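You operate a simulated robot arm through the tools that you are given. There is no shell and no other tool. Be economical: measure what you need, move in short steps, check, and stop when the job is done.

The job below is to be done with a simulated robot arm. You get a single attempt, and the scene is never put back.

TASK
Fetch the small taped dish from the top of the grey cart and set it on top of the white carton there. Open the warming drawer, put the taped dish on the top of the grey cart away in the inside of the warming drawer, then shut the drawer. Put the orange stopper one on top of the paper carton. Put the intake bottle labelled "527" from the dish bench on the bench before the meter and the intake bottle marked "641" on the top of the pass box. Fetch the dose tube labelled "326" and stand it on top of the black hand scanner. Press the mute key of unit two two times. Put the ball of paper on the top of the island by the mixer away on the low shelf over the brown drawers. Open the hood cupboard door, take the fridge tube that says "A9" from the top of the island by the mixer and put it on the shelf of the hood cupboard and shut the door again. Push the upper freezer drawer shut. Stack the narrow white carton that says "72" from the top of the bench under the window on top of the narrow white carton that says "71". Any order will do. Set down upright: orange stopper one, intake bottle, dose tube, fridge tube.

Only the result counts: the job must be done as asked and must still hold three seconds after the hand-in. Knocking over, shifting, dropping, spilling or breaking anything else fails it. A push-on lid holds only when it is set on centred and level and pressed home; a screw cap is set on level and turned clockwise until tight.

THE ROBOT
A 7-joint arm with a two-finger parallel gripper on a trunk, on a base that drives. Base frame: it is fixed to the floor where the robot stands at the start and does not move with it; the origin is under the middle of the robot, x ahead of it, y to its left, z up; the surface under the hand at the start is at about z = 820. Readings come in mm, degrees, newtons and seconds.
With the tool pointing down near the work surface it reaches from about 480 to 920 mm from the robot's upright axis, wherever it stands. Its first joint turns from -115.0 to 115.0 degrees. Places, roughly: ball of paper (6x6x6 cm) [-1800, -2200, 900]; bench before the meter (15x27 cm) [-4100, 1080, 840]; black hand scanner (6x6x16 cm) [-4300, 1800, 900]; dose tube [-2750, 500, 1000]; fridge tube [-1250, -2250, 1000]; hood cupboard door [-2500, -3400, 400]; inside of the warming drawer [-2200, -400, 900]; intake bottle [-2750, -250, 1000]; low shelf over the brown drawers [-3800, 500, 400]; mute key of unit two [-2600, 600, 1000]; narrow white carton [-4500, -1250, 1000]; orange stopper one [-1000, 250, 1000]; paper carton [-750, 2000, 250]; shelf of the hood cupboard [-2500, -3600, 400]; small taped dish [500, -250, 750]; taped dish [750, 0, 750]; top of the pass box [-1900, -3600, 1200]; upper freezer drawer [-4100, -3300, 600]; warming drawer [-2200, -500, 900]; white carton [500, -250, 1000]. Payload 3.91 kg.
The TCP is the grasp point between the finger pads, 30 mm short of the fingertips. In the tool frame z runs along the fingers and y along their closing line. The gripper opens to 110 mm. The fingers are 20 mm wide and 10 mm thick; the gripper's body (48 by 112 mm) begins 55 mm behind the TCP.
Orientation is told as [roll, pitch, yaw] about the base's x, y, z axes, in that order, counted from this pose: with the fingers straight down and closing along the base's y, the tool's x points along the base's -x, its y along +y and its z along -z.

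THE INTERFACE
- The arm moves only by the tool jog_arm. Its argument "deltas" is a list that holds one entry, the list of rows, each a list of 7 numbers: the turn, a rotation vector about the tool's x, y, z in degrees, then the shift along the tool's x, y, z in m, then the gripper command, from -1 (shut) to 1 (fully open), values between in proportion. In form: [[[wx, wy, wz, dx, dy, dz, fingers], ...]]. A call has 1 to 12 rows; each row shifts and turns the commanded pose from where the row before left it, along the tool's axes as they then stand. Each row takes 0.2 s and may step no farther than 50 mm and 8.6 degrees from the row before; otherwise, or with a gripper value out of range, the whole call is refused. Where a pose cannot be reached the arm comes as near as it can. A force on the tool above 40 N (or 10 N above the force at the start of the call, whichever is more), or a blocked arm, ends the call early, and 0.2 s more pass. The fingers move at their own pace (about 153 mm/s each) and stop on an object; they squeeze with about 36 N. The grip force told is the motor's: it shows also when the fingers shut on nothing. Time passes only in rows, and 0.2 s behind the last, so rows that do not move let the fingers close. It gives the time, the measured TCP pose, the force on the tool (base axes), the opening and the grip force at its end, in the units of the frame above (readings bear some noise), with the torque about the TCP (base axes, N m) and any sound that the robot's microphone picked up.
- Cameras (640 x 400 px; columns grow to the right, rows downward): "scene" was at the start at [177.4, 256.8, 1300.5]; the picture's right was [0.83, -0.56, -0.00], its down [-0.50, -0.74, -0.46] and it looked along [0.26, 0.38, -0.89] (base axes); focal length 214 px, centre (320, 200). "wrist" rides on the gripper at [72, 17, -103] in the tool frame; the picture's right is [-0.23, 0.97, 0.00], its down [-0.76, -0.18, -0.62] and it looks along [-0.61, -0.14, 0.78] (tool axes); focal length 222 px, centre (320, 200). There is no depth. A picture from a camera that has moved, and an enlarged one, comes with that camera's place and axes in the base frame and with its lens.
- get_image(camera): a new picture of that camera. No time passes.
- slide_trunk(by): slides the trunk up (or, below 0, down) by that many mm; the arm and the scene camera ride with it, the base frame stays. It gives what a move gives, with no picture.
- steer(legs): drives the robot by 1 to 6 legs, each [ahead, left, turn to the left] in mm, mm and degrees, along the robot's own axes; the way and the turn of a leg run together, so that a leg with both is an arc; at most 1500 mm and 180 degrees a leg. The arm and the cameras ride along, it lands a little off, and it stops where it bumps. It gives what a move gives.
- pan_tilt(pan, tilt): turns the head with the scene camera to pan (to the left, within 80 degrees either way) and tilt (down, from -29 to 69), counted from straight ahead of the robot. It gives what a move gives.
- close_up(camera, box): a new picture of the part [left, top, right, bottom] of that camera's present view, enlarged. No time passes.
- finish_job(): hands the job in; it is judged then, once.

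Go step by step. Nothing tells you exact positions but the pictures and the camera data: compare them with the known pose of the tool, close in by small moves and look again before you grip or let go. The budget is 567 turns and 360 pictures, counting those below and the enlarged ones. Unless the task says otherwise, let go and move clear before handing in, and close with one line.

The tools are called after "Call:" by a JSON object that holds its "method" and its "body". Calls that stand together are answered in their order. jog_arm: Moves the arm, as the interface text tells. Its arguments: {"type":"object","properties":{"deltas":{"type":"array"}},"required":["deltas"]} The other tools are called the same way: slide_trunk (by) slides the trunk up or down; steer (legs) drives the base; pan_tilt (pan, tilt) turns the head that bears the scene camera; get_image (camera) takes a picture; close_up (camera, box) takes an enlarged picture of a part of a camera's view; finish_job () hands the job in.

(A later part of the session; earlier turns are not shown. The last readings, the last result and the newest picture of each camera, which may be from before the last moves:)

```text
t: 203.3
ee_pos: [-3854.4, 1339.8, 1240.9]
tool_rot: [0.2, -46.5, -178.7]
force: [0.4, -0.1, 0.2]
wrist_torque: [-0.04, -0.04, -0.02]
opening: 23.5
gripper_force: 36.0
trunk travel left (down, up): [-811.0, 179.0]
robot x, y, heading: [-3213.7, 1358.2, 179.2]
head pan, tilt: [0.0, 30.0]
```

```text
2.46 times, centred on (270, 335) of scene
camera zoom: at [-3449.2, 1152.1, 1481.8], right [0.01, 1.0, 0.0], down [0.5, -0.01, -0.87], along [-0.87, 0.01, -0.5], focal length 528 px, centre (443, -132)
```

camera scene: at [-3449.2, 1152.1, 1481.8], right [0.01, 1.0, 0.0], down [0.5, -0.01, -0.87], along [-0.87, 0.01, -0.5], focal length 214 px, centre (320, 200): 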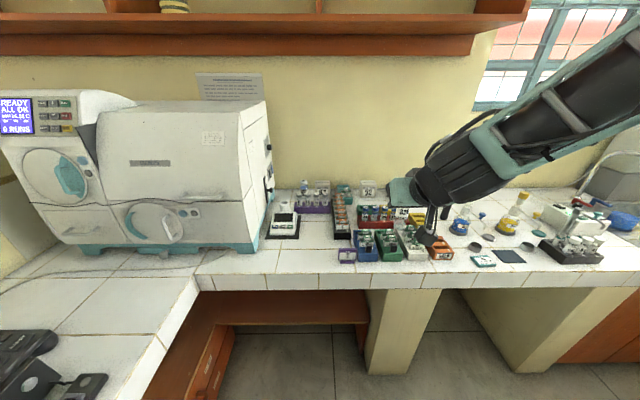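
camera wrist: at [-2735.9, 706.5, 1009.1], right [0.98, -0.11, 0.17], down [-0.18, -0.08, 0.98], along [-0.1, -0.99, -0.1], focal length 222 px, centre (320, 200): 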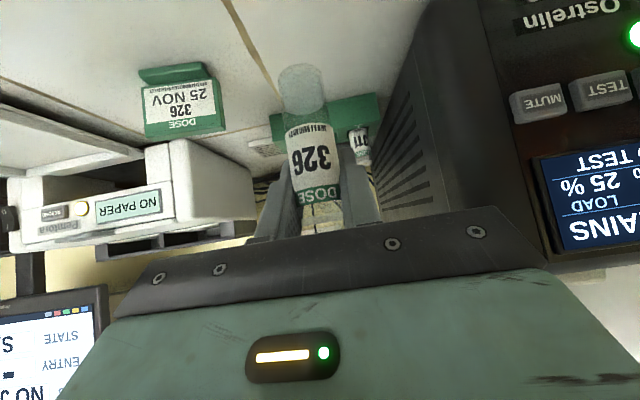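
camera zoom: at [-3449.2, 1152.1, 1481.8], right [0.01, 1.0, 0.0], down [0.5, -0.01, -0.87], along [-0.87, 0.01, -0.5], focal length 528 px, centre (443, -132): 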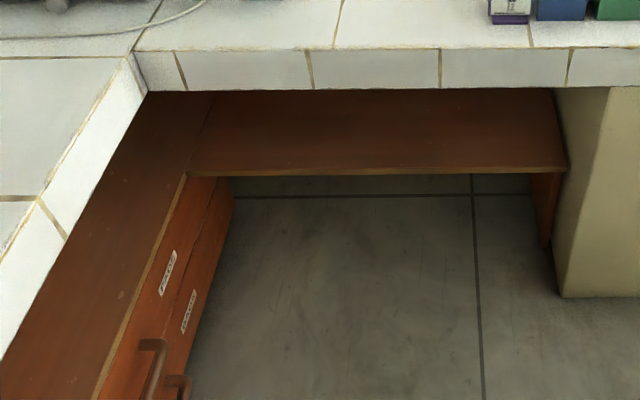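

Call:
{"method": "steer", "body": {"legs": [[0, 0, -35]]}}

Call:
{"method": "pan_tilt", "body": {"pan": 35, "tilt": 30}}

Call:
{"method": "get_image", "body": {"camera": "scene"}}

Call:
{"method": "close_up", "body": {"camera": "scene", "box": [280, 120, 520, 290]}}

```text
t: 205.3
ee_pos: [-3750.7, 1704.9, 1240.6]
tool_rot: [0.2, -46.4, 146.9]
force: [-0.2, -1.0, 0.0]
wrist_torque: [0.01, 0.0, -0.02]
opening: 23.6
gripper_force: 35.7
trunk travel left (down, up): [-811.0, 179.0]
robot x, y, heading: [-3214.0, 1360.0, 145.3]
head pan, tilt: [0.0, 30.0]
```

```text
t: 206.3
ee_pos: [-3750.5, 1705.6, 1239.9]
tool_rot: [0.2, -46.4, 146.8]
force: [-0.4, 0.7, -0.1]
wrist_torque: [-0.01, 0.0, -0.01]
opening: 23.5
gripper_force: 36.4
trunk travel left (down, up): [-811.0, 179.0]
robot x, y, heading: [-3211.6, 1356.2, 144.9]
head pan, tilt: [35.0, 30.0]
```

```text
254 pictures are left
camera scene: at [-3539.1, 1268.8, 1481.9], right [0.0, 1.0, 0.0], down [0.5, 0.0, -0.87], along [-0.87, 0.0, -0.5], focal length 214 px, centre (320, 200)
```

scene: 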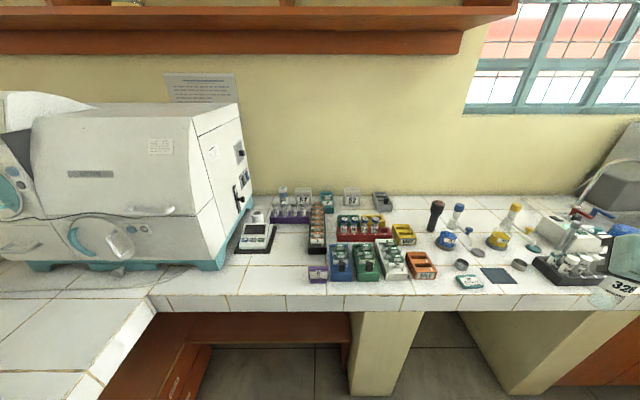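

```text
2.35 times, centred on (400, 205) of scene
camera zoom: at [-3539.1, 1268.8, 1481.9], right [0.0, 1.0, 0.0], down [0.5, 0.0, -0.87], along [-0.87, 0.0, -0.5], focal length 505 px, centre (132, 188)
```

zoom: 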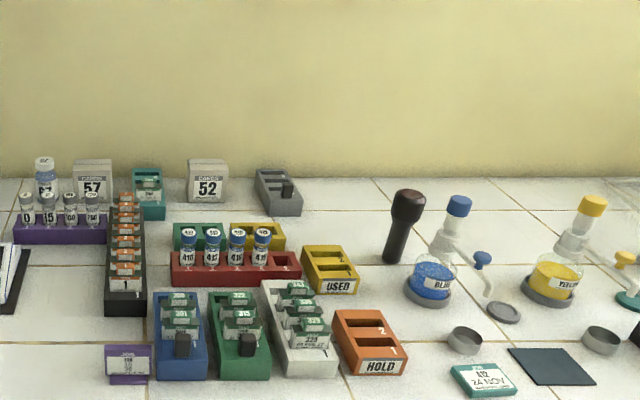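

Call:
{"method": "close_up", "body": {"camera": "scene", "box": [420, 190, 470, 240]}}

```text
8.00 times, centred on (445, 215) of scene
camera zoom: at [-3539.1, 1268.8, 1481.9], right [0.0, 1.0, 0.0], down [0.5, 0.0, -0.87], along [-0.87, 0.0, -0.5], focal length 1716 px, centre (-680, 80)
```

zoom: 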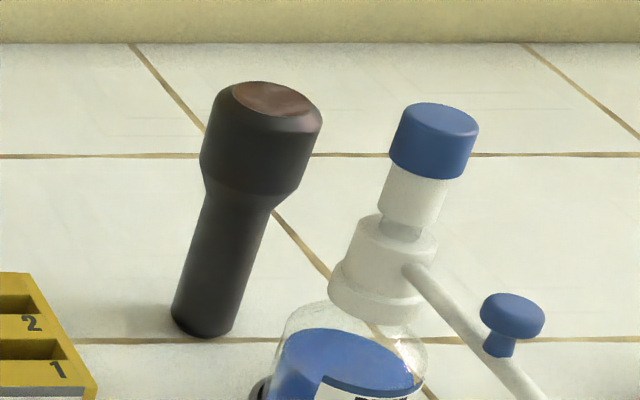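

The scanner is the black upright stick at about [-4348,1789], top z≈1006. I'll drive up facing it, with the tube well above everything.

Call:
{"method": "steer", "body": {"legs": [[0, 0, 34.9], [0, -450, 0], [380, 0, 0]]}}

Call:
{"method": "get_image", "body": {"camera": "wrist"}}

Call:
{"method": "pan_tilt", "body": {"pan": -10, "tilt": 40}}

Call:
{"method": "get_image", "body": {"camera": "scene"}}

```text
t: 212.7
ee_pos: [-4228.3, 1781.4, 1240.8]
tool_rot: [0.2, -46.4, -178.2]
force: [0.3, 0.6, 0.0]
wrist_torque: [0.02, 0.0, 0.0]
opening: 23.6
gripper_force: 35.7
trunk travel left (down, up): [-811.0, 179.0]
robot x, y, heading: [-3593.2, 1800.6, 179.9]
head pan, tilt: [35.0, 30.0]
```

```text
251 pictures are left
camera wrist: at [-4105.4, 1767.3, 1259.1], right [-0.12, -0.98, 0.17], down [-0.08, 0.18, 0.98], along [-0.99, 0.11, -0.1], focal length 222 px, centre (320, 200)
```

wrist: 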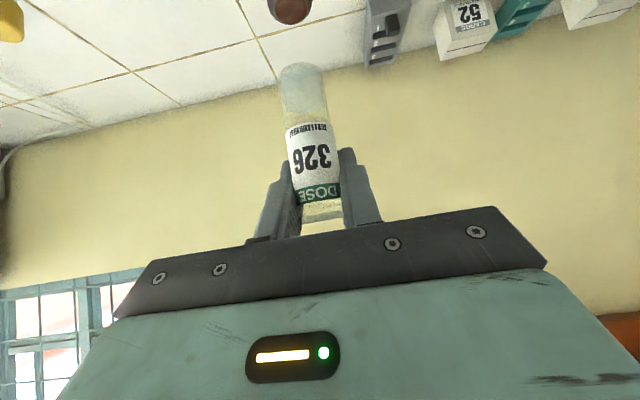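

```text
t: 213.8
ee_pos: [-4229.5, 1781.2, 1240.5]
tool_rot: [0.2, -46.4, -178.2]
force: [0.0, -0.3, -0.4]
wrist_torque: [0.01, 0.03, -0.02]
opening: 23.4
gripper_force: 35.7
trunk travel left (down, up): [-811.0, 179.0]
robot x, y, heading: [-3590.8, 1800.3, 180.1]
head pan, tilt: [-10.0, 40.0]
```

```text
250 pictures are left
camera scene: at [-3816.3, 1611.3, 1466.6], right [0.17, 0.98, 0.0], down [0.63, -0.11, -0.77], along [-0.75, 0.13, -0.64], focal length 214 px, centre (320, 200)
```

scene: 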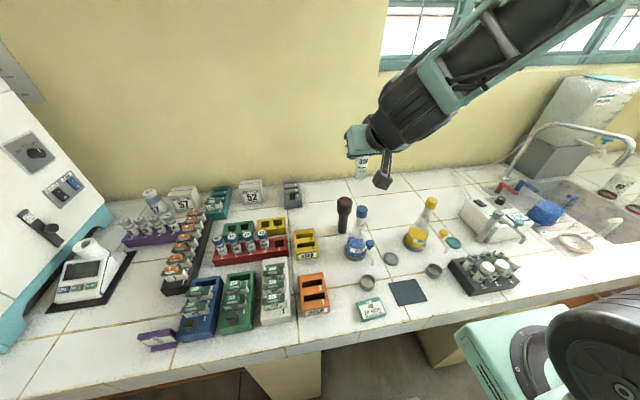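

Call:
{"method": "close_up", "body": {"camera": "scene", "box": [310, 120, 410, 270]}}

Call:
{"method": "close_up", "body": {"camera": "wrist", "box": [220, 0, 380, 110]}}

```text
2.67 times, centred on (360, 195) of scene
camera zoom: at [-3816.3, 1611.3, 1466.6], right [0.17, 0.98, 0.0], down [0.63, -0.11, -0.77], along [-0.75, 0.13, -0.64], focal length 572 px, centre (213, 213)
```

zoom: 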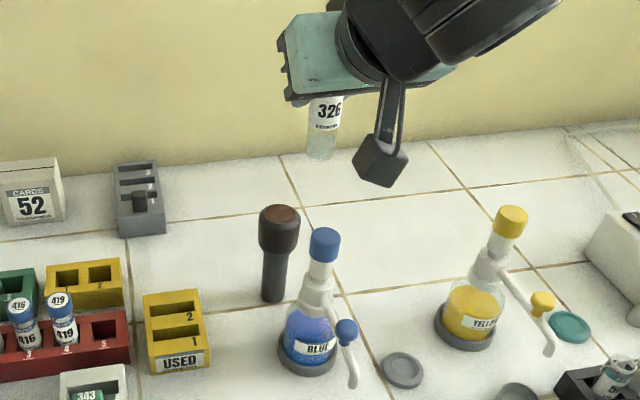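

```text
3.64 times, centred on (300, 55) of wrist
camera zoom: at [-4105.5, 1767.3, 1259.1], right [-0.12, -0.98, 0.17], down [-0.08, 0.18, 0.98], along [-0.99, 0.11, -0.1], focal length 808 px, centre (393, 727)
```

zoom: 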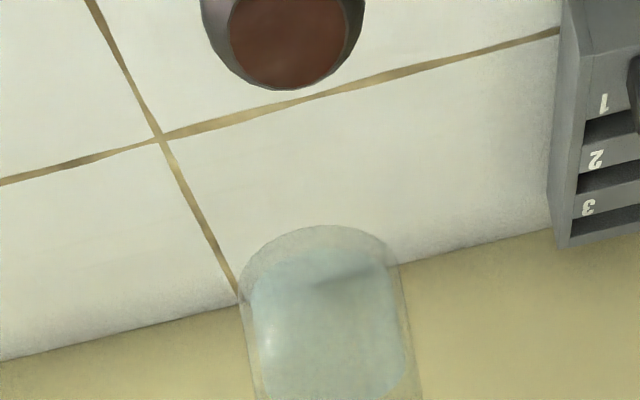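

Call:
{"method": "steer", "body": {"legs": [[107, -7, 0]]}}

Call:
{"method": "slide_trunk", "body": {"by": -110}}

Call:
{"method": "get_image", "body": {"camera": "wrist"}}

Call:
{"method": "close_up", "body": {"camera": "scene", "box": [310, 100, 430, 270]}}

```text
t: 215.1
ee_pos: [-4326.9, 1788.0, 1240.7]
tool_rot: [0.2, -46.5, -178.1]
force: [-0.1, -0.8, -0.1]
wrist_torque: [0.0, -0.02, 0.01]
opening: 23.7
gripper_force: 35.5
trunk travel left (down, up): [-811.0, 179.0]
robot x, y, heading: [-3685.3, 1810.5, -179.6]
head pan, tilt: [-10.0, 40.0]
stopped in leg 1: the robot was blocked; the commanded pose is now the measured one
```

```text
t: 216.5
ee_pos: [-4327.4, 1788.6, 1131.0]
tool_rot: [0.2, -46.5, -178.1]
force: [0.6, -0.2, -0.2]
wrist_torque: [-0.03, 0.02, 0.01]
opening: 23.8
gripper_force: 36.7
trunk travel left (down, up): [-701.0, 289.0]
robot x, y, heading: [-3687.5, 1811.1, -179.9]
head pan, tilt: [-10.0, 40.0]
```

```text
247 pictures are left
camera wrist: at [-4203.1, 1774.1, 1149.1], right [-0.12, -0.98, 0.17], down [-0.08, 0.18, 0.98], along [-0.99, 0.11, -0.1], focal length 222 px, centre (320, 200)
```

wrist: 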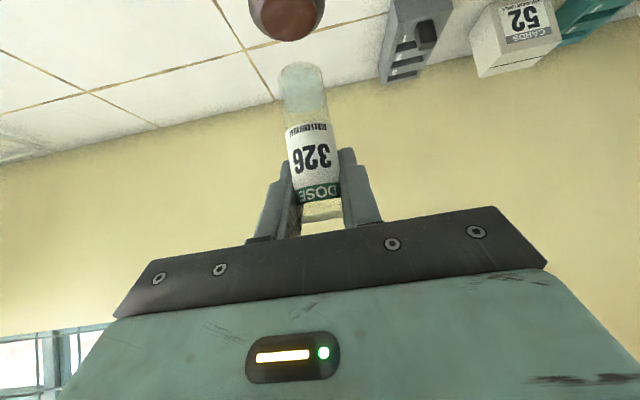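

```text
2.35 times, centred on (370, 185) of scene
camera zoom: at [-3913.1, 1618.7, 1356.6], right [0.17, 0.99, 0.0], down [0.63, -0.11, -0.77], along [-0.75, 0.13, -0.64], focal length 505 px, centre (202, 235)
```

zoom: 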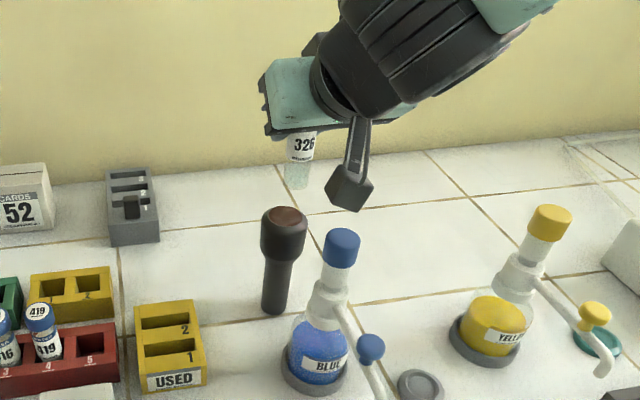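

Call:
{"method": "jog_arm", "body": {"deltas": [[[0, 0, 0, -0.0042, 0, 0.0043, -1], [0, 0, 0, 0, 0, 0, -1]]]}}

Call:
{"method": "slide_trunk", "body": {"by": -35}}

Call:
{"method": "close_up", "body": {"camera": "wrist", "box": [200, 0, 400, 120]}}

Call:
{"method": "close_up", "body": {"camera": "scene", "box": [330, 120, 420, 220]}}

```text
t: 217.1
ee_pos: [-4332.6, 1787.2, 1130.1]
tool_rot: [0.2, -46.4, -178.1]
force: [-1.1, -0.9, 0.0]
wrist_torque: [-0.02, -0.05, 0.03]
opening: 23.7
gripper_force: 35.7
trunk travel left (down, up): [-701.0, 289.0]
robot x, y, heading: [-3689.4, 1808.4, -179.8]
head pan, tilt: [-10.0, 40.0]
```

```text
t: 217.9
ee_pos: [-4333.5, 1786.3, 1095.7]
tool_rot: [0.1, -46.4, -178.1]
force: [0.1, 0.5, -1.2]
wrist_torque: [-0.04, 0.01, -0.02]
opening: 23.9
gripper_force: 36.1
trunk travel left (down, up): [-666.0, 324.0]
robot x, y, heading: [-3688.4, 1810.0, -179.9]
head pan, tilt: [-10.0, 40.0]
```

```text
3.20 times, centred on (300, 60) of wrist
camera zoom: at [-4209.0, 1773.9, 1114.1], right [-0.12, -0.98, 0.17], down [-0.08, 0.18, 0.98], along [-0.99, 0.11, -0.1], focal length 711 px, centre (384, 648)
```

zoom: 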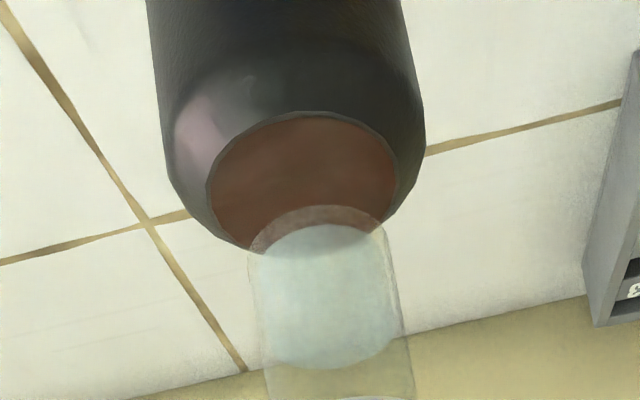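

```text
4.00 times, centred on (375, 170) of scene
camera zoom: at [-3913.1, 1618.7, 1321.5], right [0.17, 0.99, 0.0], down [0.63, -0.11, -0.77], along [-0.75, 0.13, -0.64], focal length 858 px, centre (100, 320)
```

zoom: 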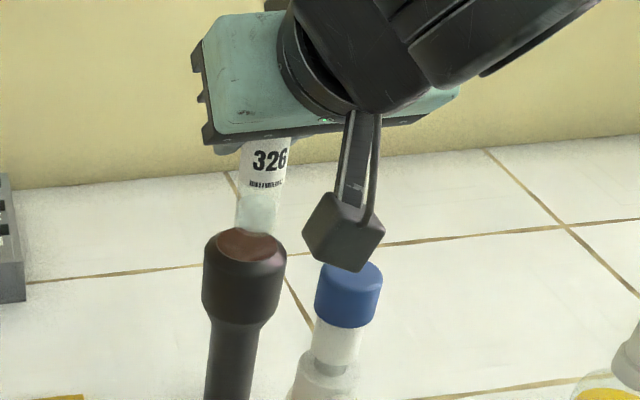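

Call:
{"method": "jog_arm", "body": {"deltas": [[[0, 0, 0, 0.0051, 0, 0.0048, -1], [0, 0, 0, 0, 0, 0, -1]]]}}

Call:
{"method": "jog_arm", "body": {"deltas": [[[0, 0, 0, 0.0022, 0, 0.0021, -1], [0, 0, 0, 0, 0, 0, -1]]]}}

Call:
{"method": "close_up", "body": {"camera": "scene", "box": [330, 120, 420, 220]}}

Call:
{"method": "close_up", "body": {"camera": "wrist", "box": [200, 0, 400, 120]}}

```text
t: 218.5
ee_pos: [-4332.9, 1787.7, 1089.0]
tool_rot: [0.1, -46.5, -178.1]
force: [0.3, 0.6, -0.8]
wrist_torque: [0.0, 0.03, 0.01]
opening: 23.6
gripper_force: 35.6
trunk travel left (down, up): [-666.0, 324.0]
robot x, y, heading: [-3687.8, 1808.6, -179.9]
head pan, tilt: [-10.0, 40.0]
```

```text
t: 219.1
ee_pos: [-4333.9, 1787.3, 1084.6]
tool_rot: [0.3, -46.4, -178.2]
force: [0.6, -0.2, -0.9]
wrist_torque: [0.0, -0.01, 0.02]
opening: 23.8
gripper_force: 36.0
trunk travel left (down, up): [-666.0, 324.0]
robot x, y, heading: [-3687.5, 1807.0, -179.9]
head pan, tilt: [-10.0, 40.0]
```

```text
4.00 times, centred on (375, 170) of scene
camera zoom: at [-3913.1, 1618.7, 1321.5], right [0.17, 0.99, 0.0], down [0.63, -0.11, -0.77], along [-0.75, 0.13, -0.64], focal length 858 px, centre (100, 320)
```

zoom: 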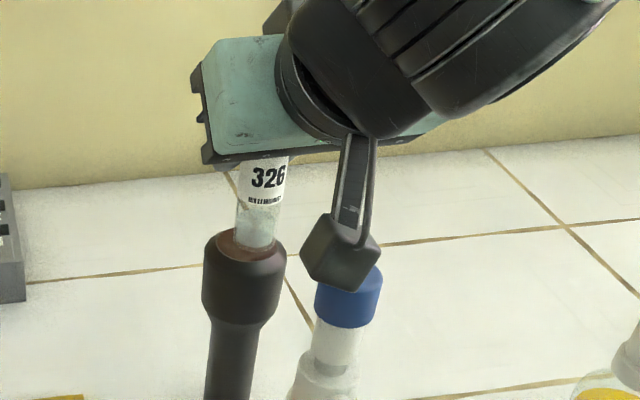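

```text
3.20 times, centred on (300, 60) of wrist
camera zoom: at [-4208.7, 1774.3, 1103.5], right [-0.12, -0.98, 0.17], down [-0.08, 0.18, 0.98], along [-0.99, 0.11, -0.1], focal length 711 px, centre (384, 648)
```

zoom: 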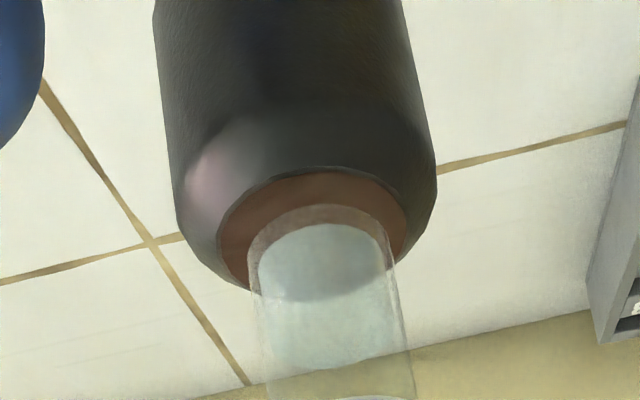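

Call:
{"method": "jog_arm", "body": {"deltas": [[[0, 0, 0, 0.0022, 0, 0.0021, -1], [0, 0, 0, 0, 0, 0, -1]]]}}

Call:
{"method": "jog_arm", "body": {"deltas": [[[0, 0, 0, 0.0014, 0, 0.0014, -1], [0, 0, 0, 0, 0, 0, -1]]]}}

Call:
{"method": "close_up", "body": {"camera": "scene", "box": [330, 120, 420, 220]}}

Call:
{"method": "close_up", "body": {"camera": "wrist", "box": [200, 0, 400, 120]}}

```text
t: 219.7
ee_pos: [-4332.7, 1787.6, 1082.8]
tool_rot: [0.2, -46.4, -178.1]
force: [0.0, -0.1, -0.1]
wrist_torque: [-0.01, 0.02, -0.03]
opening: 23.5
gripper_force: 36.1
trunk travel left (down, up): [-666.0, 324.0]
robot x, y, heading: [-3687.3, 1810.2, -180.0]
head pan, tilt: [-10.0, 40.0]
```

```text
t: 220.3
ee_pos: [-4332.2, 1786.9, 1080.7]
tool_rot: [0.2, -46.4, -178.1]
force: [-0.5, -0.9, 0.0]
wrist_torque: [-0.01, -0.04, -0.04]
opening: 23.7
gripper_force: 36.1
trunk travel left (down, up): [-666.0, 324.0]
robot x, y, heading: [-3684.4, 1811.7, -179.6]
head pan, tilt: [-10.0, 40.0]
```

```text
4.00 times, centred on (375, 170) of scene
camera zoom: at [-3913.1, 1618.7, 1321.5], right [0.17, 0.99, 0.0], down [0.63, -0.11, -0.77], along [-0.75, 0.13, -0.64], focal length 858 px, centre (100, 320)
```

zoom: 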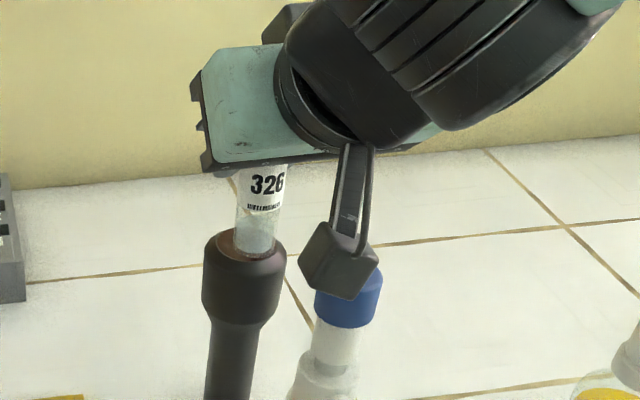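

```text
3.20 times, centred on (300, 60) of wrist
camera zoom: at [-4209.1, 1774.5, 1098.8], right [-0.12, -0.98, 0.17], down [-0.08, 0.18, 0.98], along [-0.99, 0.11, -0.1], focal length 711 px, centre (384, 648)
```

zoom: 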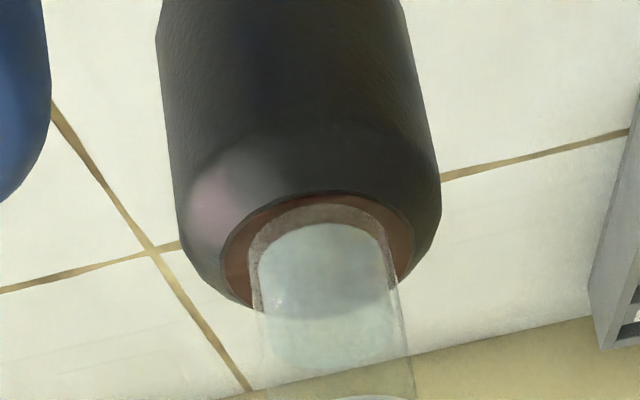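

Call:
{"method": "jog_arm", "body": {"deltas": [[[0, 0, 0, 0.0014, 0, 0.0014, -1], [0, 0, 0, 0, 0, 0, -1]]]}}

Call:
{"method": "jog_arm", "body": {"deltas": [[[0, 0, 0, 0.0014, 0, 0.0014, -1], [0, 0, 0, 0, 0, 0, -1]]]}}

```text
t: 220.9
ee_pos: [-4333.8, 1786.2, 1078.9]
tool_rot: [0.2, -46.4, -178.1]
force: [-0.1, -0.9, 0.9]
wrist_torque: [0.0, 0.02, -0.01]
opening: 23.5
gripper_force: 36.0
trunk travel left (down, up): [-666.0, 324.0]
robot x, y, heading: [-3687.6, 1809.7, -179.9]
head pan, tilt: [-10.0, 40.0]
```

```text
t: 221.5
ee_pos: [-4333.7, 1787.2, 1075.5]
tool_rot: [0.2, -46.4, -178.1]
force: [0.5, 0.3, 0.4]
wrist_torque: [0.0, -0.01, -0.04]
opening: 23.7
gripper_force: 35.3
trunk travel left (down, up): [-666.0, 324.0]
robot x, y, heading: [-3686.5, 1806.7, -179.9]
head pan, tilt: [-10.0, 40.0]
```

Call:
{"method": "jog_arm", "body": {"deltas": [[[0, 0, 0, 0.0014, 0, 0.0014, -1], [0, 0, 0, 0, 0, 0, -1]]]}}

Call:
{"method": "close_up", "body": {"camera": "scene", "box": [350, 150, 400, 200]}}

Call:
{"method": "close_up", "body": {"camera": "wrist", "box": [200, 0, 400, 120]}}

```text
t: 222.1
ee_pos: [-4333.9, 1789.5, 1074.6]
tool_rot: [0.1, -46.3, -178.1]
force: [-0.4, 0.3, -0.4]
wrist_torque: [0.01, -0.02, -0.02]
opening: 23.6
gripper_force: 36.2
trunk travel left (down, up): [-666.0, 324.0]
robot x, y, heading: [-3689.1, 1807.7, -179.8]
head pan, tilt: [-10.0, 40.0]
```

```text
8.00 times, centred on (375, 175) of scene
camera zoom: at [-3913.1, 1618.7, 1321.5], right [0.17, 0.99, 0.0], down [0.63, -0.11, -0.77], along [-0.75, 0.13, -0.64], focal length 1716 px, centre (-120, 400)
```

zoom: 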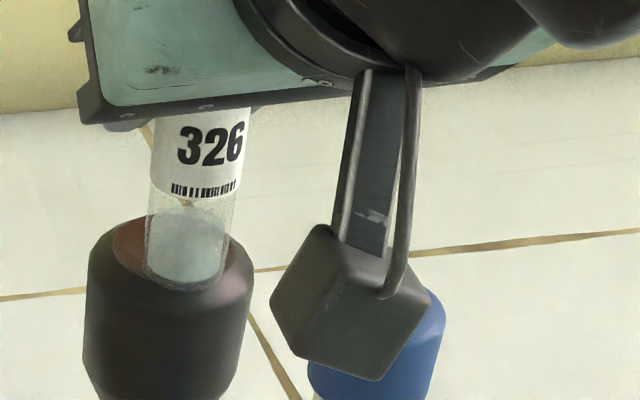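

```text
3.20 times, centred on (300, 60) of wrist
camera zoom: at [-4209.3, 1774.1, 1093.2], right [-0.12, -0.98, 0.17], down [-0.08, 0.18, 0.98], along [-0.99, 0.11, -0.1], focal length 711 px, centre (384, 648)
```

zoom: 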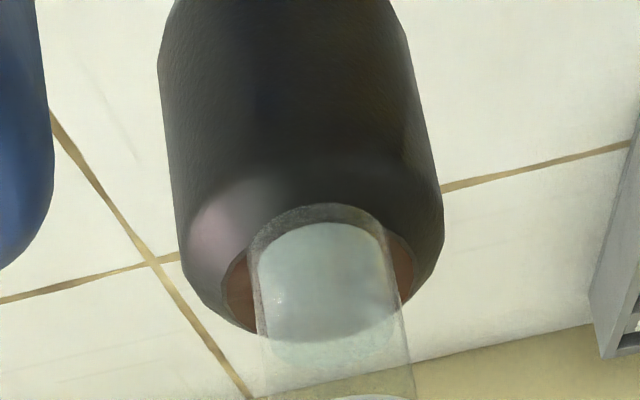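

Call:
{"method": "jog_arm", "body": {"deltas": [[[0, 0, 0, -0.0022, 0, -0.0021, -1], [0, 0, 0, -0.0035, 0, 0.0036, -1], [0, 0, 0, 0.0022, 0, 0.0021, -1], [0, 0, 0, 0, 0, 0, -1]]]}}

Call:
{"method": "close_up", "body": {"camera": "wrist", "box": [200, 0, 400, 120]}}

```text
t: 223.1
ee_pos: [-4339.1, 1786.8, 1075.4]
tool_rot: [0.2, -46.4, -178.0]
force: [0.6, 0.2, -0.5]
wrist_torque: [0.01, 0.0, -0.01]
opening: 23.9
gripper_force: 36.5
trunk travel left (down, up): [-666.0, 324.0]
robot x, y, heading: [-3684.3, 1810.8, -180.0]
head pan, tilt: [-10.0, 40.0]
```

```text
3.20 times, centred on (300, 60) of wrist
camera zoom: at [-4214.9, 1773.6, 1093.8], right [-0.12, -0.98, 0.17], down [-0.08, 0.18, 0.98], along [-0.99, 0.11, -0.1], focal length 711 px, centre (384, 648)
```

zoom: 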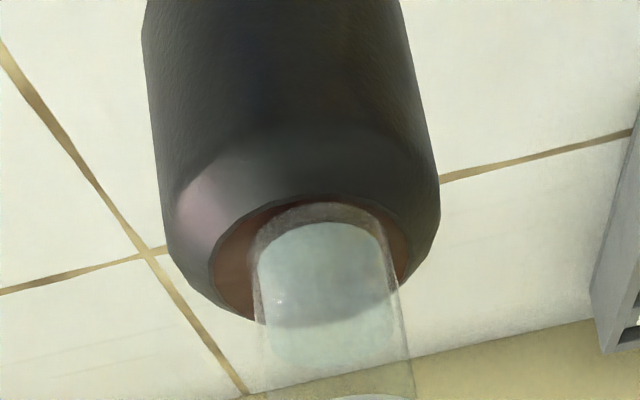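

Call:
{"method": "jog_arm", "body": {"deltas": [[[0, 0, 0, 0.0014, -0.0015, 0.0014, -1], [0, 0, 0, 0, 0, 0, -1]]]}}

Call:
{"method": "jog_arm", "body": {"deltas": [[[0, 0, 0, 0.0014, 0, 0.0014, -1], [0, 0, 0, 0, 0, 0, -1]]]}}

Call:
{"method": "close_up", "body": {"camera": "wrist", "box": [200, 0, 400, 120]}}

```text
t: 223.7
ee_pos: [-4339.4, 1788.3, 1072.9]
tool_rot: [0.2, -46.6, -178.2]
force: [-1.0, 0.0, 0.4]
wrist_torque: [0.0, 0.0, 0.01]
opening: 23.5
gripper_force: 35.5
trunk travel left (down, up): [-666.0, 324.0]
robot x, y, heading: [-3688.1, 1808.6, -179.6]
head pan, tilt: [-10.0, 40.0]
```

```text
t: 224.3
ee_pos: [-4338.4, 1788.0, 1071.7]
tool_rot: [0.3, -46.7, -178.2]
force: [0.2, -0.1, 14.7]
wrist_torque: [-0.01, 0.02, 0.0]
opening: 23.6
gripper_force: 36.0
trunk travel left (down, up): [-666.0, 324.0]
robot x, y, heading: [-3687.9, 1807.8, -179.9]
head pan, tilt: [-10.0, 40.0]
```

```text
3.20 times, centred on (300, 60) of wrist
camera zoom: at [-4214.6, 1775.1, 1090.3], right [-0.12, -0.98, 0.17], down [-0.08, 0.18, 0.98], along [-0.99, 0.11, -0.1], focal length 711 px, centre (384, 648)
```

zoom: 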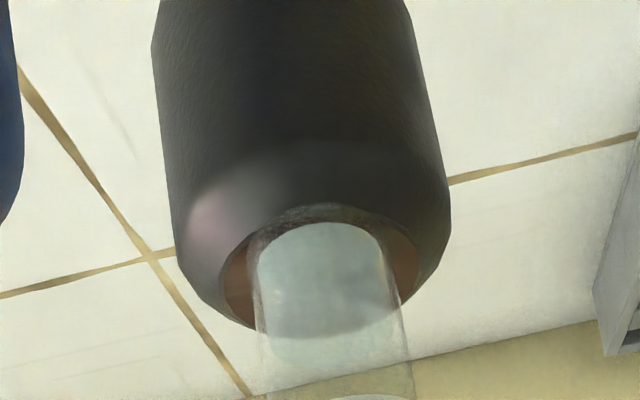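

Call:
{"method": "jog_arm", "body": {"deltas": [[[0, 0, 0, -0.0005, 0, -0.0005, -1], [0, 0, 0, 0, 0, 0, -0.5], [0, 0, 0, 0, 0, 0, -0.4], [0, 0, 0, 0, 0, 0, -0.3], [0, 0, 0, 0, 0, 0, -0.3]]]}}

Call:
{"method": "close_up", "body": {"camera": "wrist", "box": [160, 0, 440, 240]}}

Call:
{"method": "close_up", "body": {"camera": "scene", "box": [350, 150, 400, 200]}}

```text
t: 225.5
ee_pos: [-4338.6, 1788.3, 1071.6]
tool_rot: [0.2, -46.5, -178.1]
force: [-0.7, 1.2, 0.1]
wrist_torque: [0.01, 0.03, 0.0]
opening: 38.3
gripper_force: 0.1
trunk travel left (down, up): [-666.0, 324.0]
robot x, y, heading: [-3689.5, 1810.1, -179.7]
head pan, tilt: [-10.0, 40.0]
```

```text
1.67 times, centred on (300, 120) of wrist
camera zoom: at [-4214.6, 1775.5, 1089.9], right [-0.12, -0.98, 0.17], down [-0.08, 0.18, 0.98], along [-0.99, 0.11, -0.1], focal length 370 px, centre (353, 333)
```

zoom: 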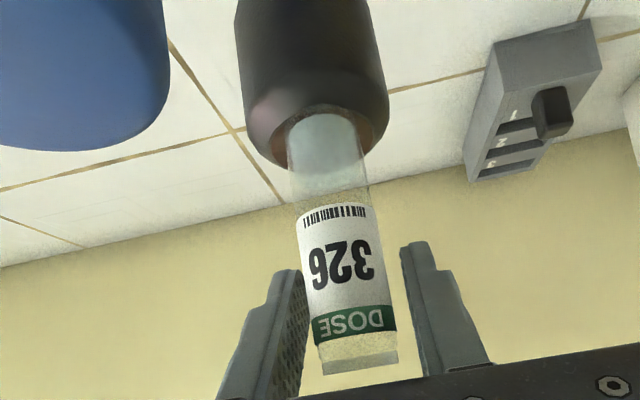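

```text
8.00 times, centred on (375, 175) of scene
camera zoom: at [-3913.1, 1618.7, 1321.5], right [0.17, 0.99, 0.0], down [0.63, -0.11, -0.77], along [-0.75, 0.13, -0.64], focal length 1716 px, centre (-120, 400)
```

zoom: 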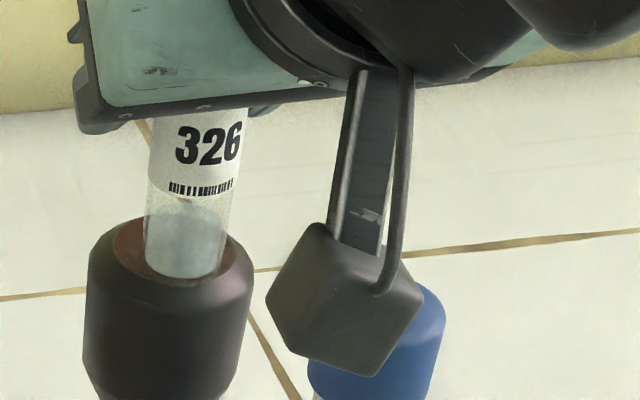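

Call:
{"method": "jog_arm", "body": {"deltas": [[[0, 0, 0, 0, 0.0005, -0.02, -0.3], [0, 0, 0, 0, 0, -0.03, -0.3], [0, 0, 0, 0, 0, -0.045, -0.3], [0, 0, 0, 0, 0, -0.045, -0.3], [0, 0, 0, 0, 0, 0, -0.3]]]}}

Call:
{"method": "slide_trunk", "body": {"by": 120}}

Call:
{"method": "get_image", "body": {"camera": "scene"}}

Call:
{"method": "close_up", "body": {"camera": "scene", "box": [320, 140, 400, 260]}}

```text
t: 226.7
ee_pos: [-4237.7, 1792.1, 1167.4]
tool_rot: [0.2, -46.4, -178.1]
force: [0.4, 0.1, 0.2]
wrist_torque: [0.04, 0.02, 0.01]
opening: 38.3
gripper_force: 0.1
trunk travel left (down, up): [-666.0, 324.0]
robot x, y, heading: [-3688.7, 1810.1, -179.9]
head pan, tilt: [-10.0, 40.0]
```

```text
t: 228.2
ee_pos: [-4237.4, 1791.6, 1288.8]
tool_rot: [0.1, -46.4, -178.2]
force: [-0.7, -0.5, -0.4]
wrist_torque: [0.0, -0.01, 0.01]
opening: 38.4
gripper_force: 0.1
trunk travel left (down, up): [-786.0, 204.0]
robot x, y, heading: [-3684.1, 1813.2, -180.1]
head pan, tilt: [-10.0, 40.0]
```

```text
233 pictures are left
camera scene: at [-3913.1, 1618.7, 1441.5], right [0.17, 0.99, 0.0], down [0.63, -0.11, -0.77], along [-0.75, 0.13, -0.64], focal length 214 px, centre (320, 200)
```

scene: 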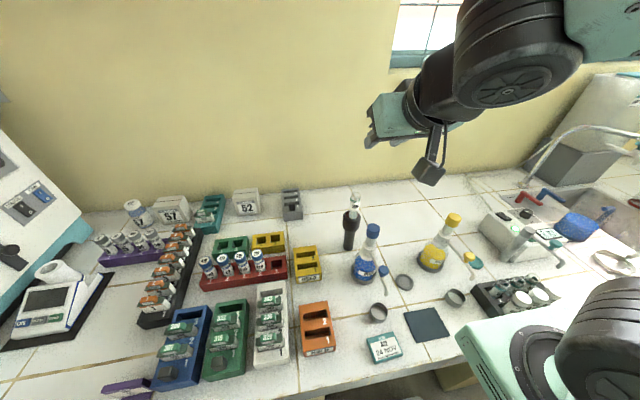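

```text
3.33 times, centred on (360, 200) of scene
camera zoom: at [-3913.1, 1618.7, 1441.5], right [0.17, 0.99, 0.0], down [0.63, -0.11, -0.77], along [-0.75, 0.13, -0.64], focal length 715 px, centre (187, 200)
```

zoom: 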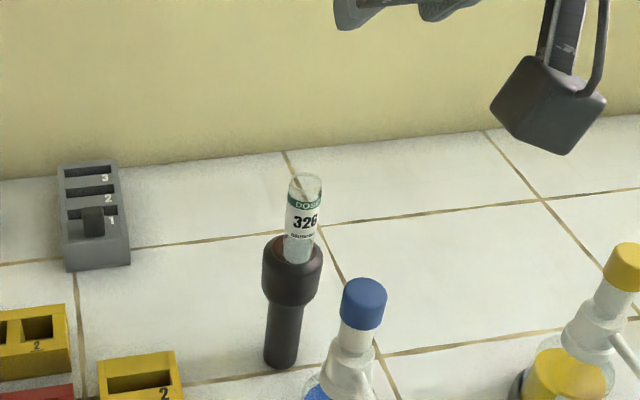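

Tube 326 stands on the scanner. I'll restore the hand to vertical and drive back along the aisle to the other side of the island.

Call:
{"method": "steer", "body": {"legs": [[-200, 600, 0]]}}

Call:
{"method": "jog_arm", "body": {"deltas": [[[0, 7.7, 0, 0.01, 0, -0.01, 0], [0, 7.7, 0, 0.01, 0, -0.01, 0], [0, 7.7, 0, 0, 0, 0, 0], [0, 7.7, 0, 0, 0, 0, 0], [0, 7.7, 0, 0, 0, 0, 0], [0, 7.7, 0, 0, 0, 0, 0], [0, 0, 0, 0.02, 0, 0, 0], [0, 0, 0, 0, 0, 0, 0]]]}}

Call:
{"method": "steer", "body": {"legs": [[-1500, 0, 0], [-1500, 0, 0], [-430, 0, 0]]}}

```text
t: 231.7
ee_pos: [-4039.2, 1195.9, 1287.7]
tool_rot: [0.2, -46.3, -178.2]
force: [-0.4, -0.3, 0.6]
wrist_torque: [-0.03, 0.02, 0.01]
opening: 38.5
gripper_force: 0.1
trunk travel left (down, up): [-786.0, 204.0]
robot x, y, heading: [-3484.9, 1213.4, 180.1]
head pan, tilt: [-10.0, 40.0]
```

```text
t: 233.5
ee_pos: [-3989.3, 1198.2, 1287.1]
tool_rot: [0.3, -0.2, -178.1]
force: [0.8, 0.6, -0.3]
wrist_torque: [0.0, 0.0, 0.0]
opening: 55.0
gripper_force: 0.0
trunk travel left (down, up): [-786.0, 204.0]
robot x, y, heading: [-3488.8, 1208.2, 179.8]
head pan, tilt: [-10.0, 40.0]
```

```text
t: 250.2
ee_pos: [-543.0, 1228.2, 1289.0]
tool_rot: [0.3, -0.3, -176.7]
force: [0.1, -0.3, -0.6]
wrist_torque: [0.01, 0.0, -0.02]
opening: 55.0
gripper_force: 0.1
trunk travel left (down, up): [-786.0, 204.0]
robot x, y, heading: [-38.7, 1255.7, -178.4]
head pan, tilt: [-10.0, 40.0]
```

Call:
{"method": "steer", "body": {"legs": [[0, 0, 88.4], [1400, 0, 0]]}}

Call:
{"method": "pan_tilt", "body": {"pan": -30, "tilt": 25}}

Call:
{"method": "get_image", "body": {"camera": "scene"}}

Call:
{"method": "pan_tilt", "body": {"pan": 25, "tilt": 25}}

Call:
{"method": "get_image", "body": {"camera": "scene"}}

```text
t: 252.9
ee_pos: [-398.7, 848.5, 1287.4]
tool_rot: [0.1, -0.3, -130.3]
force: [-0.2, -0.1, 0.4]
wrist_torque: [0.01, -0.02, 0.02]
opening: 54.8
gripper_force: 0.1
trunk travel left (down, up): [-786.0, 204.0]
robot x, y, heading: [-74.6, 1230.0, -132.6]
head pan, tilt: [-10.0, 40.0]
stopped in leg 1: the robot was blocked; the commanded pose is now the measured one
```

```text
t: 253.7
ee_pos: [-397.9, 847.8, 1288.9]
tool_rot: [0.1, -0.3, -130.3]
force: [0.2, -0.2, -1.0]
wrist_torque: [0.0, 0.0, 0.02]
opening: 54.9
gripper_force: 0.0
trunk travel left (down, up): [-786.0, 204.0]
robot x, y, heading: [-72.5, 1227.2, -132.2]
head pan, tilt: [-30.0, 25.0]
```

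```text
231 pictures are left
camera scene: at [-103.9, 957.0, 1464.8], right [-0.3, 0.95, 0.0], down [0.4, 0.13, -0.91], along [-0.86, -0.28, -0.42], focal length 214 px, centre (320, 200)
```

scene: 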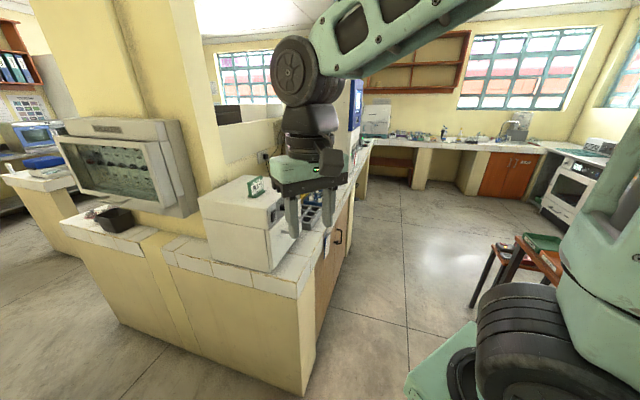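

```text
t: 254.9
ee_pos: [-398.5, 848.5, 1288.9]
tool_rot: [0.1, -0.2, -130.4]
force: [0.3, 0.2, 0.6]
wrist_torque: [0.02, 0.0, 0.04]
opening: 55.0
gripper_force: 0.0
trunk travel left (down, up): [-786.0, 204.0]
robot x, y, heading: [-70.1, 1232.1, -132.3]
head pan, tilt: [25.0, 25.0]
```

```text
230 pictures are left
camera scene: at [-43.6, 897.1, 1464.9], right [-0.95, 0.3, 0.0], down [0.13, 0.4, -0.91], along [-0.27, -0.86, -0.42], focal length 214 px, centre (320, 200)
```

scene: 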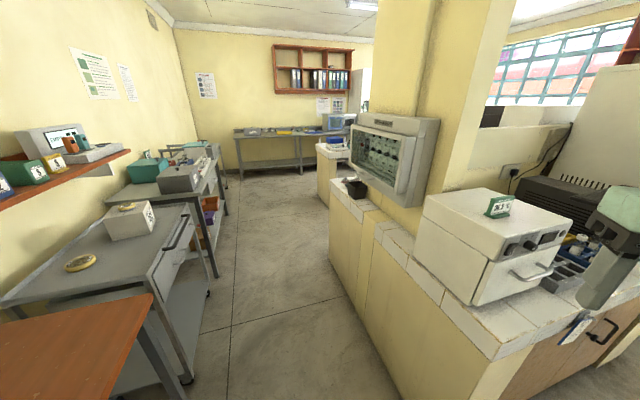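

Call:
{"method": "steer", "body": {"legs": [[98, 11, 0], [0, 0, 42.3], [1250, 0, 0]]}}

Call:
{"method": "pan_tilt", "body": {"pan": -30, "tilt": 20}}

Call:
{"method": "get_image", "body": {"camera": "scene"}}

```text
t: 264.0
ee_pos: [-88.3, -609.9, 1288.2]
tool_rot: [0.0, -0.3, -86.7]
force: [0.8, -0.3, -0.1]
wrist_torque: [0.03, 0.01, 0.02]
opening: 55.0
gripper_force: 0.2
trunk travel left (down, up): [-786.0, 204.0]
robot x, y, heading: [-118.2, -111.0, -88.6]
head pan, tilt: [25.0, 25.0]
```

```text
t: 265.2
ee_pos: [-90.4, -609.2, 1287.9]
tool_rot: [0.1, -0.3, -86.6]
force: [-1.0, 0.9, -0.1]
wrist_torque: [-0.02, -0.01, 0.0]
opening: 55.0
gripper_force: 0.0
trunk travel left (down, up): [-786.0, 204.0]
robot x, y, heading: [-115.4, -106.9, -88.7]
head pan, tilt: [-30.0, 20.0]
```

```text
229 pictures are left
camera scene: at [47.2, -327.9, 1472.9], right [-0.88, 0.48, 0.0], down [0.16, 0.3, -0.94], along [-0.45, -0.82, -0.34], focal length 214 px, centre (320, 200)
```

scene: 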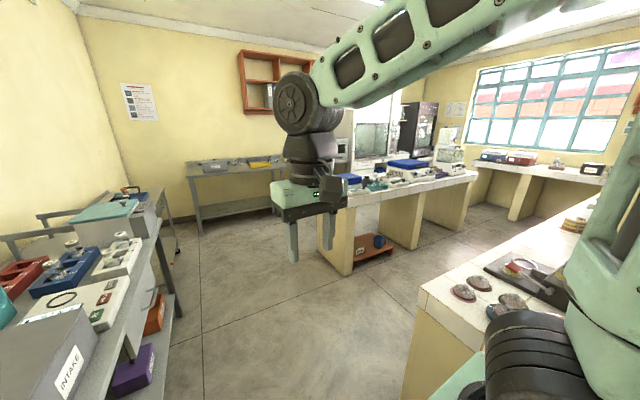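

Call:
{"method": "steer", "body": {"legs": [[950, 0, 0], [0, 0, -91]]}}

Call:
{"method": "pan_tilt", "body": {"pan": -20, "tilt": 25}}

Call:
{"method": "get_image", "body": {"camera": "scene"}}

Call:
{"method": "pan_tilt", "body": {"pan": 40, "tilt": 25}}

Call:
{"method": "get_image", "body": {"camera": "scene"}}

```text
t: 274.1
ee_pos: [-592.3, -1074.8, 1288.5]
tool_rot: [0.1, -0.3, -178.2]
force: [0.6, -0.1, 0.0]
wrist_torque: [-0.02, 0.0, 0.02]
opening: 54.8
gripper_force: 0.1
trunk travel left (down, up): [-786.0, 204.0]
robot x, y, heading: [-98.0, -1066.9, 179.8]
head pan, tilt: [-30.0, 20.0]
```

```text
t: 274.8
ee_pos: [-591.8, -1074.2, 1287.9]
tool_rot: [0.0, -0.3, -178.3]
force: [-0.1, 0.7, -0.6]
wrist_torque: [0.02, 0.03, 0.0]
opening: 55.1
gripper_force: 0.2
trunk travel left (down, up): [-786.0, 204.0]
robot x, y, heading: [-93.7, -1060.0, 179.9]
head pan, tilt: [-20.0, 25.0]
```

```text
228 pictures are left
camera scene: at [-321.0, -1235.2, 1464.9], right [0.35, 0.94, 0.0], down [0.4, -0.15, -0.91], along [-0.85, 0.31, -0.42], focal length 214 px, centre (320, 200)
```

scene: 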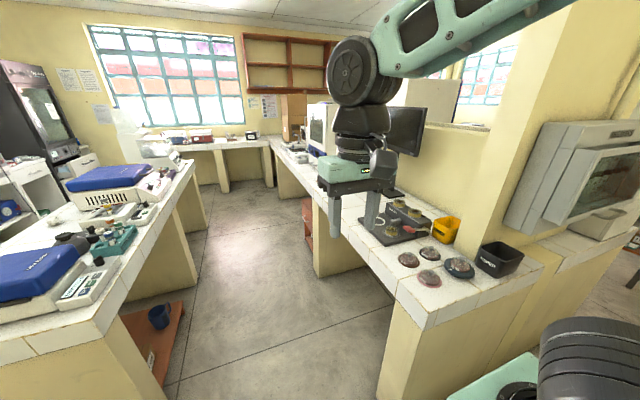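

```text
t: 276.1
ee_pos: [-592.0, -1075.3, 1290.1]
tool_rot: [0.1, -0.3, -178.2]
force: [0.1, 0.2, 0.4]
wrist_torque: [0.02, 0.0, 0.0]
opening: 55.0
gripper_force: 0.0
trunk travel left (down, up): [-786.0, 204.0]
robot x, y, heading: [-88.6, -1062.2, 179.8]
head pan, tilt: [40.0, 25.0]
```

```text
227 pictures are left
camera scene: at [-305.5, -1326.0, 1464.9], right [-0.64, 0.77, 0.0], down [0.33, 0.27, -0.91], along [-0.7, -0.58, -0.42], focal length 214 px, centre (320, 200)
```

scene: 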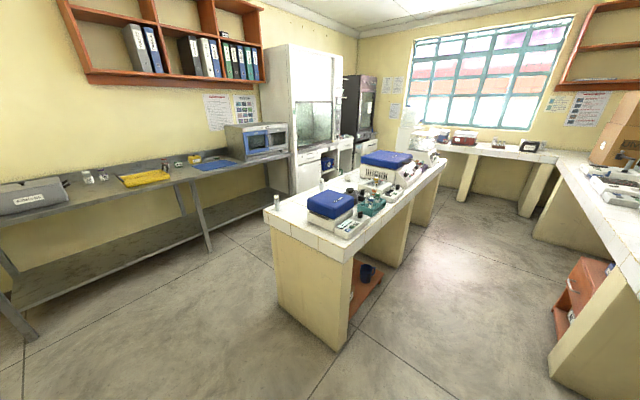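

Call:
{"method": "steer", "body": {"legs": [[1500, 0, 0]]}}

Call:
{"method": "pan_tilt", "body": {"pan": -50, "tilt": 30}}

Call:
{"method": "get_image", "body": {"camera": "scene"}}

Call:
{"method": "pan_tilt", "body": {"pan": 50, "tilt": 25}}

Call:
{"method": "get_image", "body": {"camera": "scene"}}

```text
t: 283.6
ee_pos: [-2103.3, -1082.9, 1288.4]
tool_rot: [0.0, -0.2, -177.6]
force: [0.6, -0.4, -0.4]
wrist_torque: [-0.01, 0.02, -0.02]
opening: 54.9
gripper_force: 0.1
trunk travel left (down, up): [-786.0, 204.0]
robot x, y, heading: [-1604.8, -1063.4, -179.4]
head pan, tilt: [40.0, 25.0]
```

```text
t: 285.2
ee_pos: [-2104.7, -1083.1, 1288.2]
tool_rot: [0.1, -0.3, -177.6]
force: [-0.5, -0.4, 0.1]
wrist_torque: [-0.03, 0.03, -0.01]
opening: 55.2
gripper_force: 0.0
trunk travel left (down, up): [-786.0, 204.0]
robot x, y, heading: [-1604.1, -1063.2, -179.4]
head pan, tilt: [-50.0, 30.0]
```

```text
226 pictures are left
camera scene: at [-1802.6, -1202.2, 1456.9], right [0.76, 0.65, 0.0], down [0.32, -0.38, -0.87], along [-0.56, 0.66, -0.5], focal length 214 px, centre (320, 200)
```

scene: 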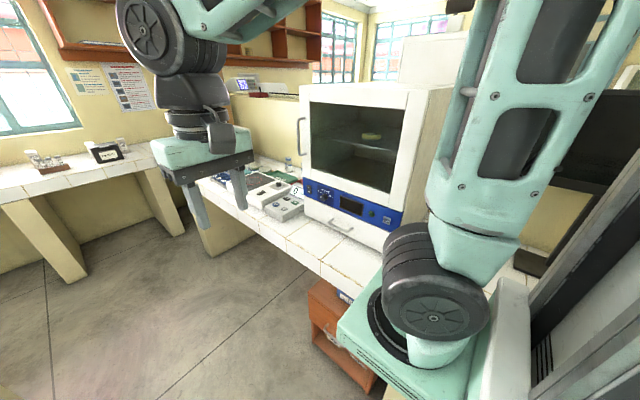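

```text
t: 287.0
ee_pos: [-2105.1, -1082.5, 1288.4]
tool_rot: [0.1, -0.3, -177.7]
force: [0.1, 1.6, 1.1]
wrist_torque: [0.0, -0.03, -0.01]
opening: 55.1
gripper_force: 0.1
trunk travel left (down, up): [-786.0, 204.0]
robot x, y, heading: [-1608.2, -1066.2, -179.6]
head pan, tilt: [50.0, 25.0]
```

```text
225 pictures are left
camera scene: at [-1802.6, -1342.0, 1464.9], right [-0.77, 0.64, 0.0], down [0.27, 0.33, -0.91], along [-0.58, -0.7, -0.42], focal length 214 px, centre (320, 200)
```

scene: 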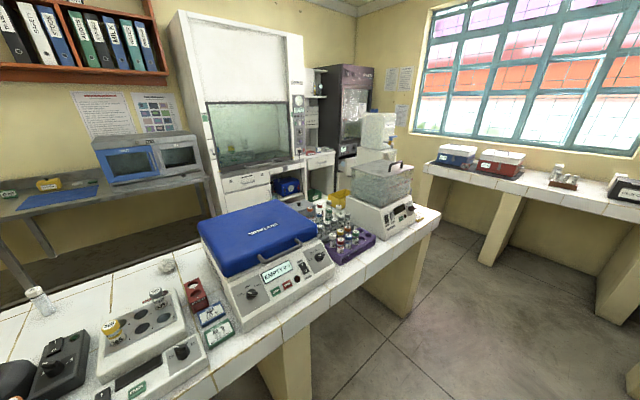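

The incubator with the drawer under its blue panel is the warming drawer. I'll turn to face the dish bench and look.

Call:
{"method": "steer", "body": {"legs": [[0, 160, 0], [0, 0, -90.5]]}}

Call:
{"method": "pan_tilt", "body": {"pan": 40, "tilt": 30}}

Call:
{"method": "get_image", "body": {"camera": "scene"}}

Call:
{"method": "pan_tilt", "body": {"pan": 0, "tilt": 35}}

Call:
{"method": "get_image", "body": {"camera": "scene"}}

```text
t: 292.2
ee_pos: [-1624.4, -726.2, 1288.5]
tool_rot: [0.1, -0.2, 93.0]
force: [-0.7, -0.5, 0.1]
wrist_torque: [0.01, -0.01, -0.01]
opening: 54.8
gripper_force: 0.0
trunk travel left (down, up): [-786.0, 204.0]
robot x, y, heading: [-1606.5, -1225.2, 90.9]
head pan, tilt: [50.0, 25.0]
```

```text
t: 292.9
ee_pos: [-1624.9, -725.3, 1289.0]
tool_rot: [0.1, -0.3, 93.0]
force: [-0.6, 0.7, -0.6]
wrist_torque: [0.02, 0.0, 0.0]
opening: 55.1
gripper_force: 0.0
trunk travel left (down, up): [-786.0, 204.0]
robot x, y, heading: [-1602.7, -1229.2, 91.1]
head pan, tilt: [40.0, 30.0]
```

```text
224 pictures are left
camera scene: at [-1868.8, -1020.9, 1456.9], right [0.75, 0.66, 0.0], down [0.33, -0.38, -0.87], along [-0.57, 0.65, -0.5], focal length 214 px, centre (320, 200)
```

scene: 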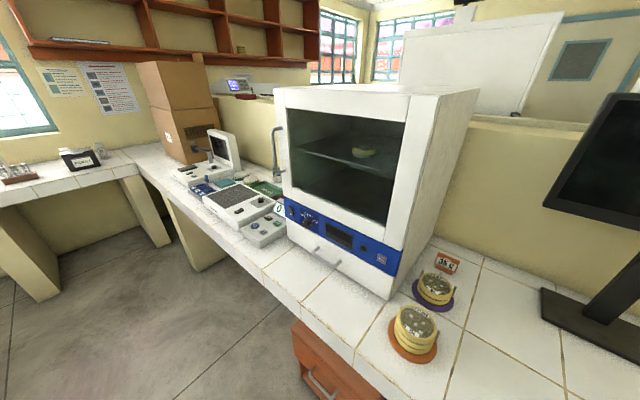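

```text
t: 294.0
ee_pos: [-1625.1, -725.7, 1286.9]
tool_rot: [0.1, -0.4, 93.0]
force: [0.4, -0.7, 0.3]
wrist_torque: [0.03, -0.01, 0.0]
opening: 55.4
gripper_force: 0.1
trunk travel left (down, up): [-786.0, 204.0]
robot x, y, heading: [-1601.2, -1222.7, 91.0]
head pan, tilt: [0.0, 35.0]
```

```text
223 pictures are left
camera scene: at [-1811.0, -1001.1, 1449.1], right [1.0, 0.02, 0.0], down [0.01, -0.57, -0.82], along [-0.01, 0.82, -0.57], focal length 214 px, centre (320, 200)
```

scene: 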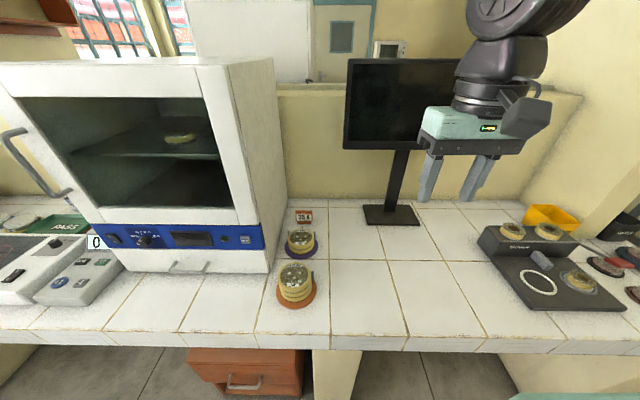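

Call:
{"method": "close_up", "body": {"camera": "scene", "box": [90, 200, 290, 300]}}

```text
3.20 times, centred on (190, 250) of scene
camera zoom: at [-1811.0, -1001.1, 1449.1], right [1.0, 0.02, 0.0], down [0.01, -0.57, -0.82], along [-0.01, 0.82, -0.57], focal length 686 px, centre (736, 40)
```

zoom: 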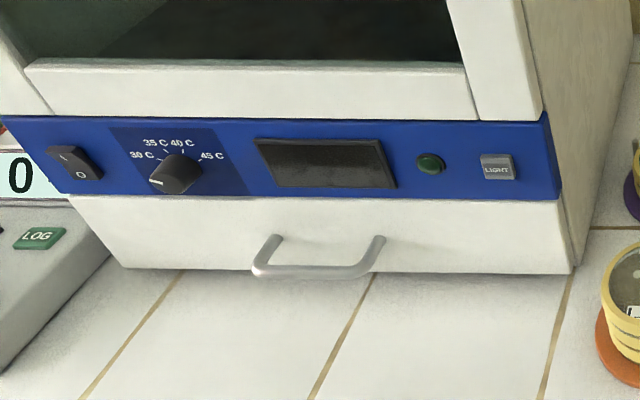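

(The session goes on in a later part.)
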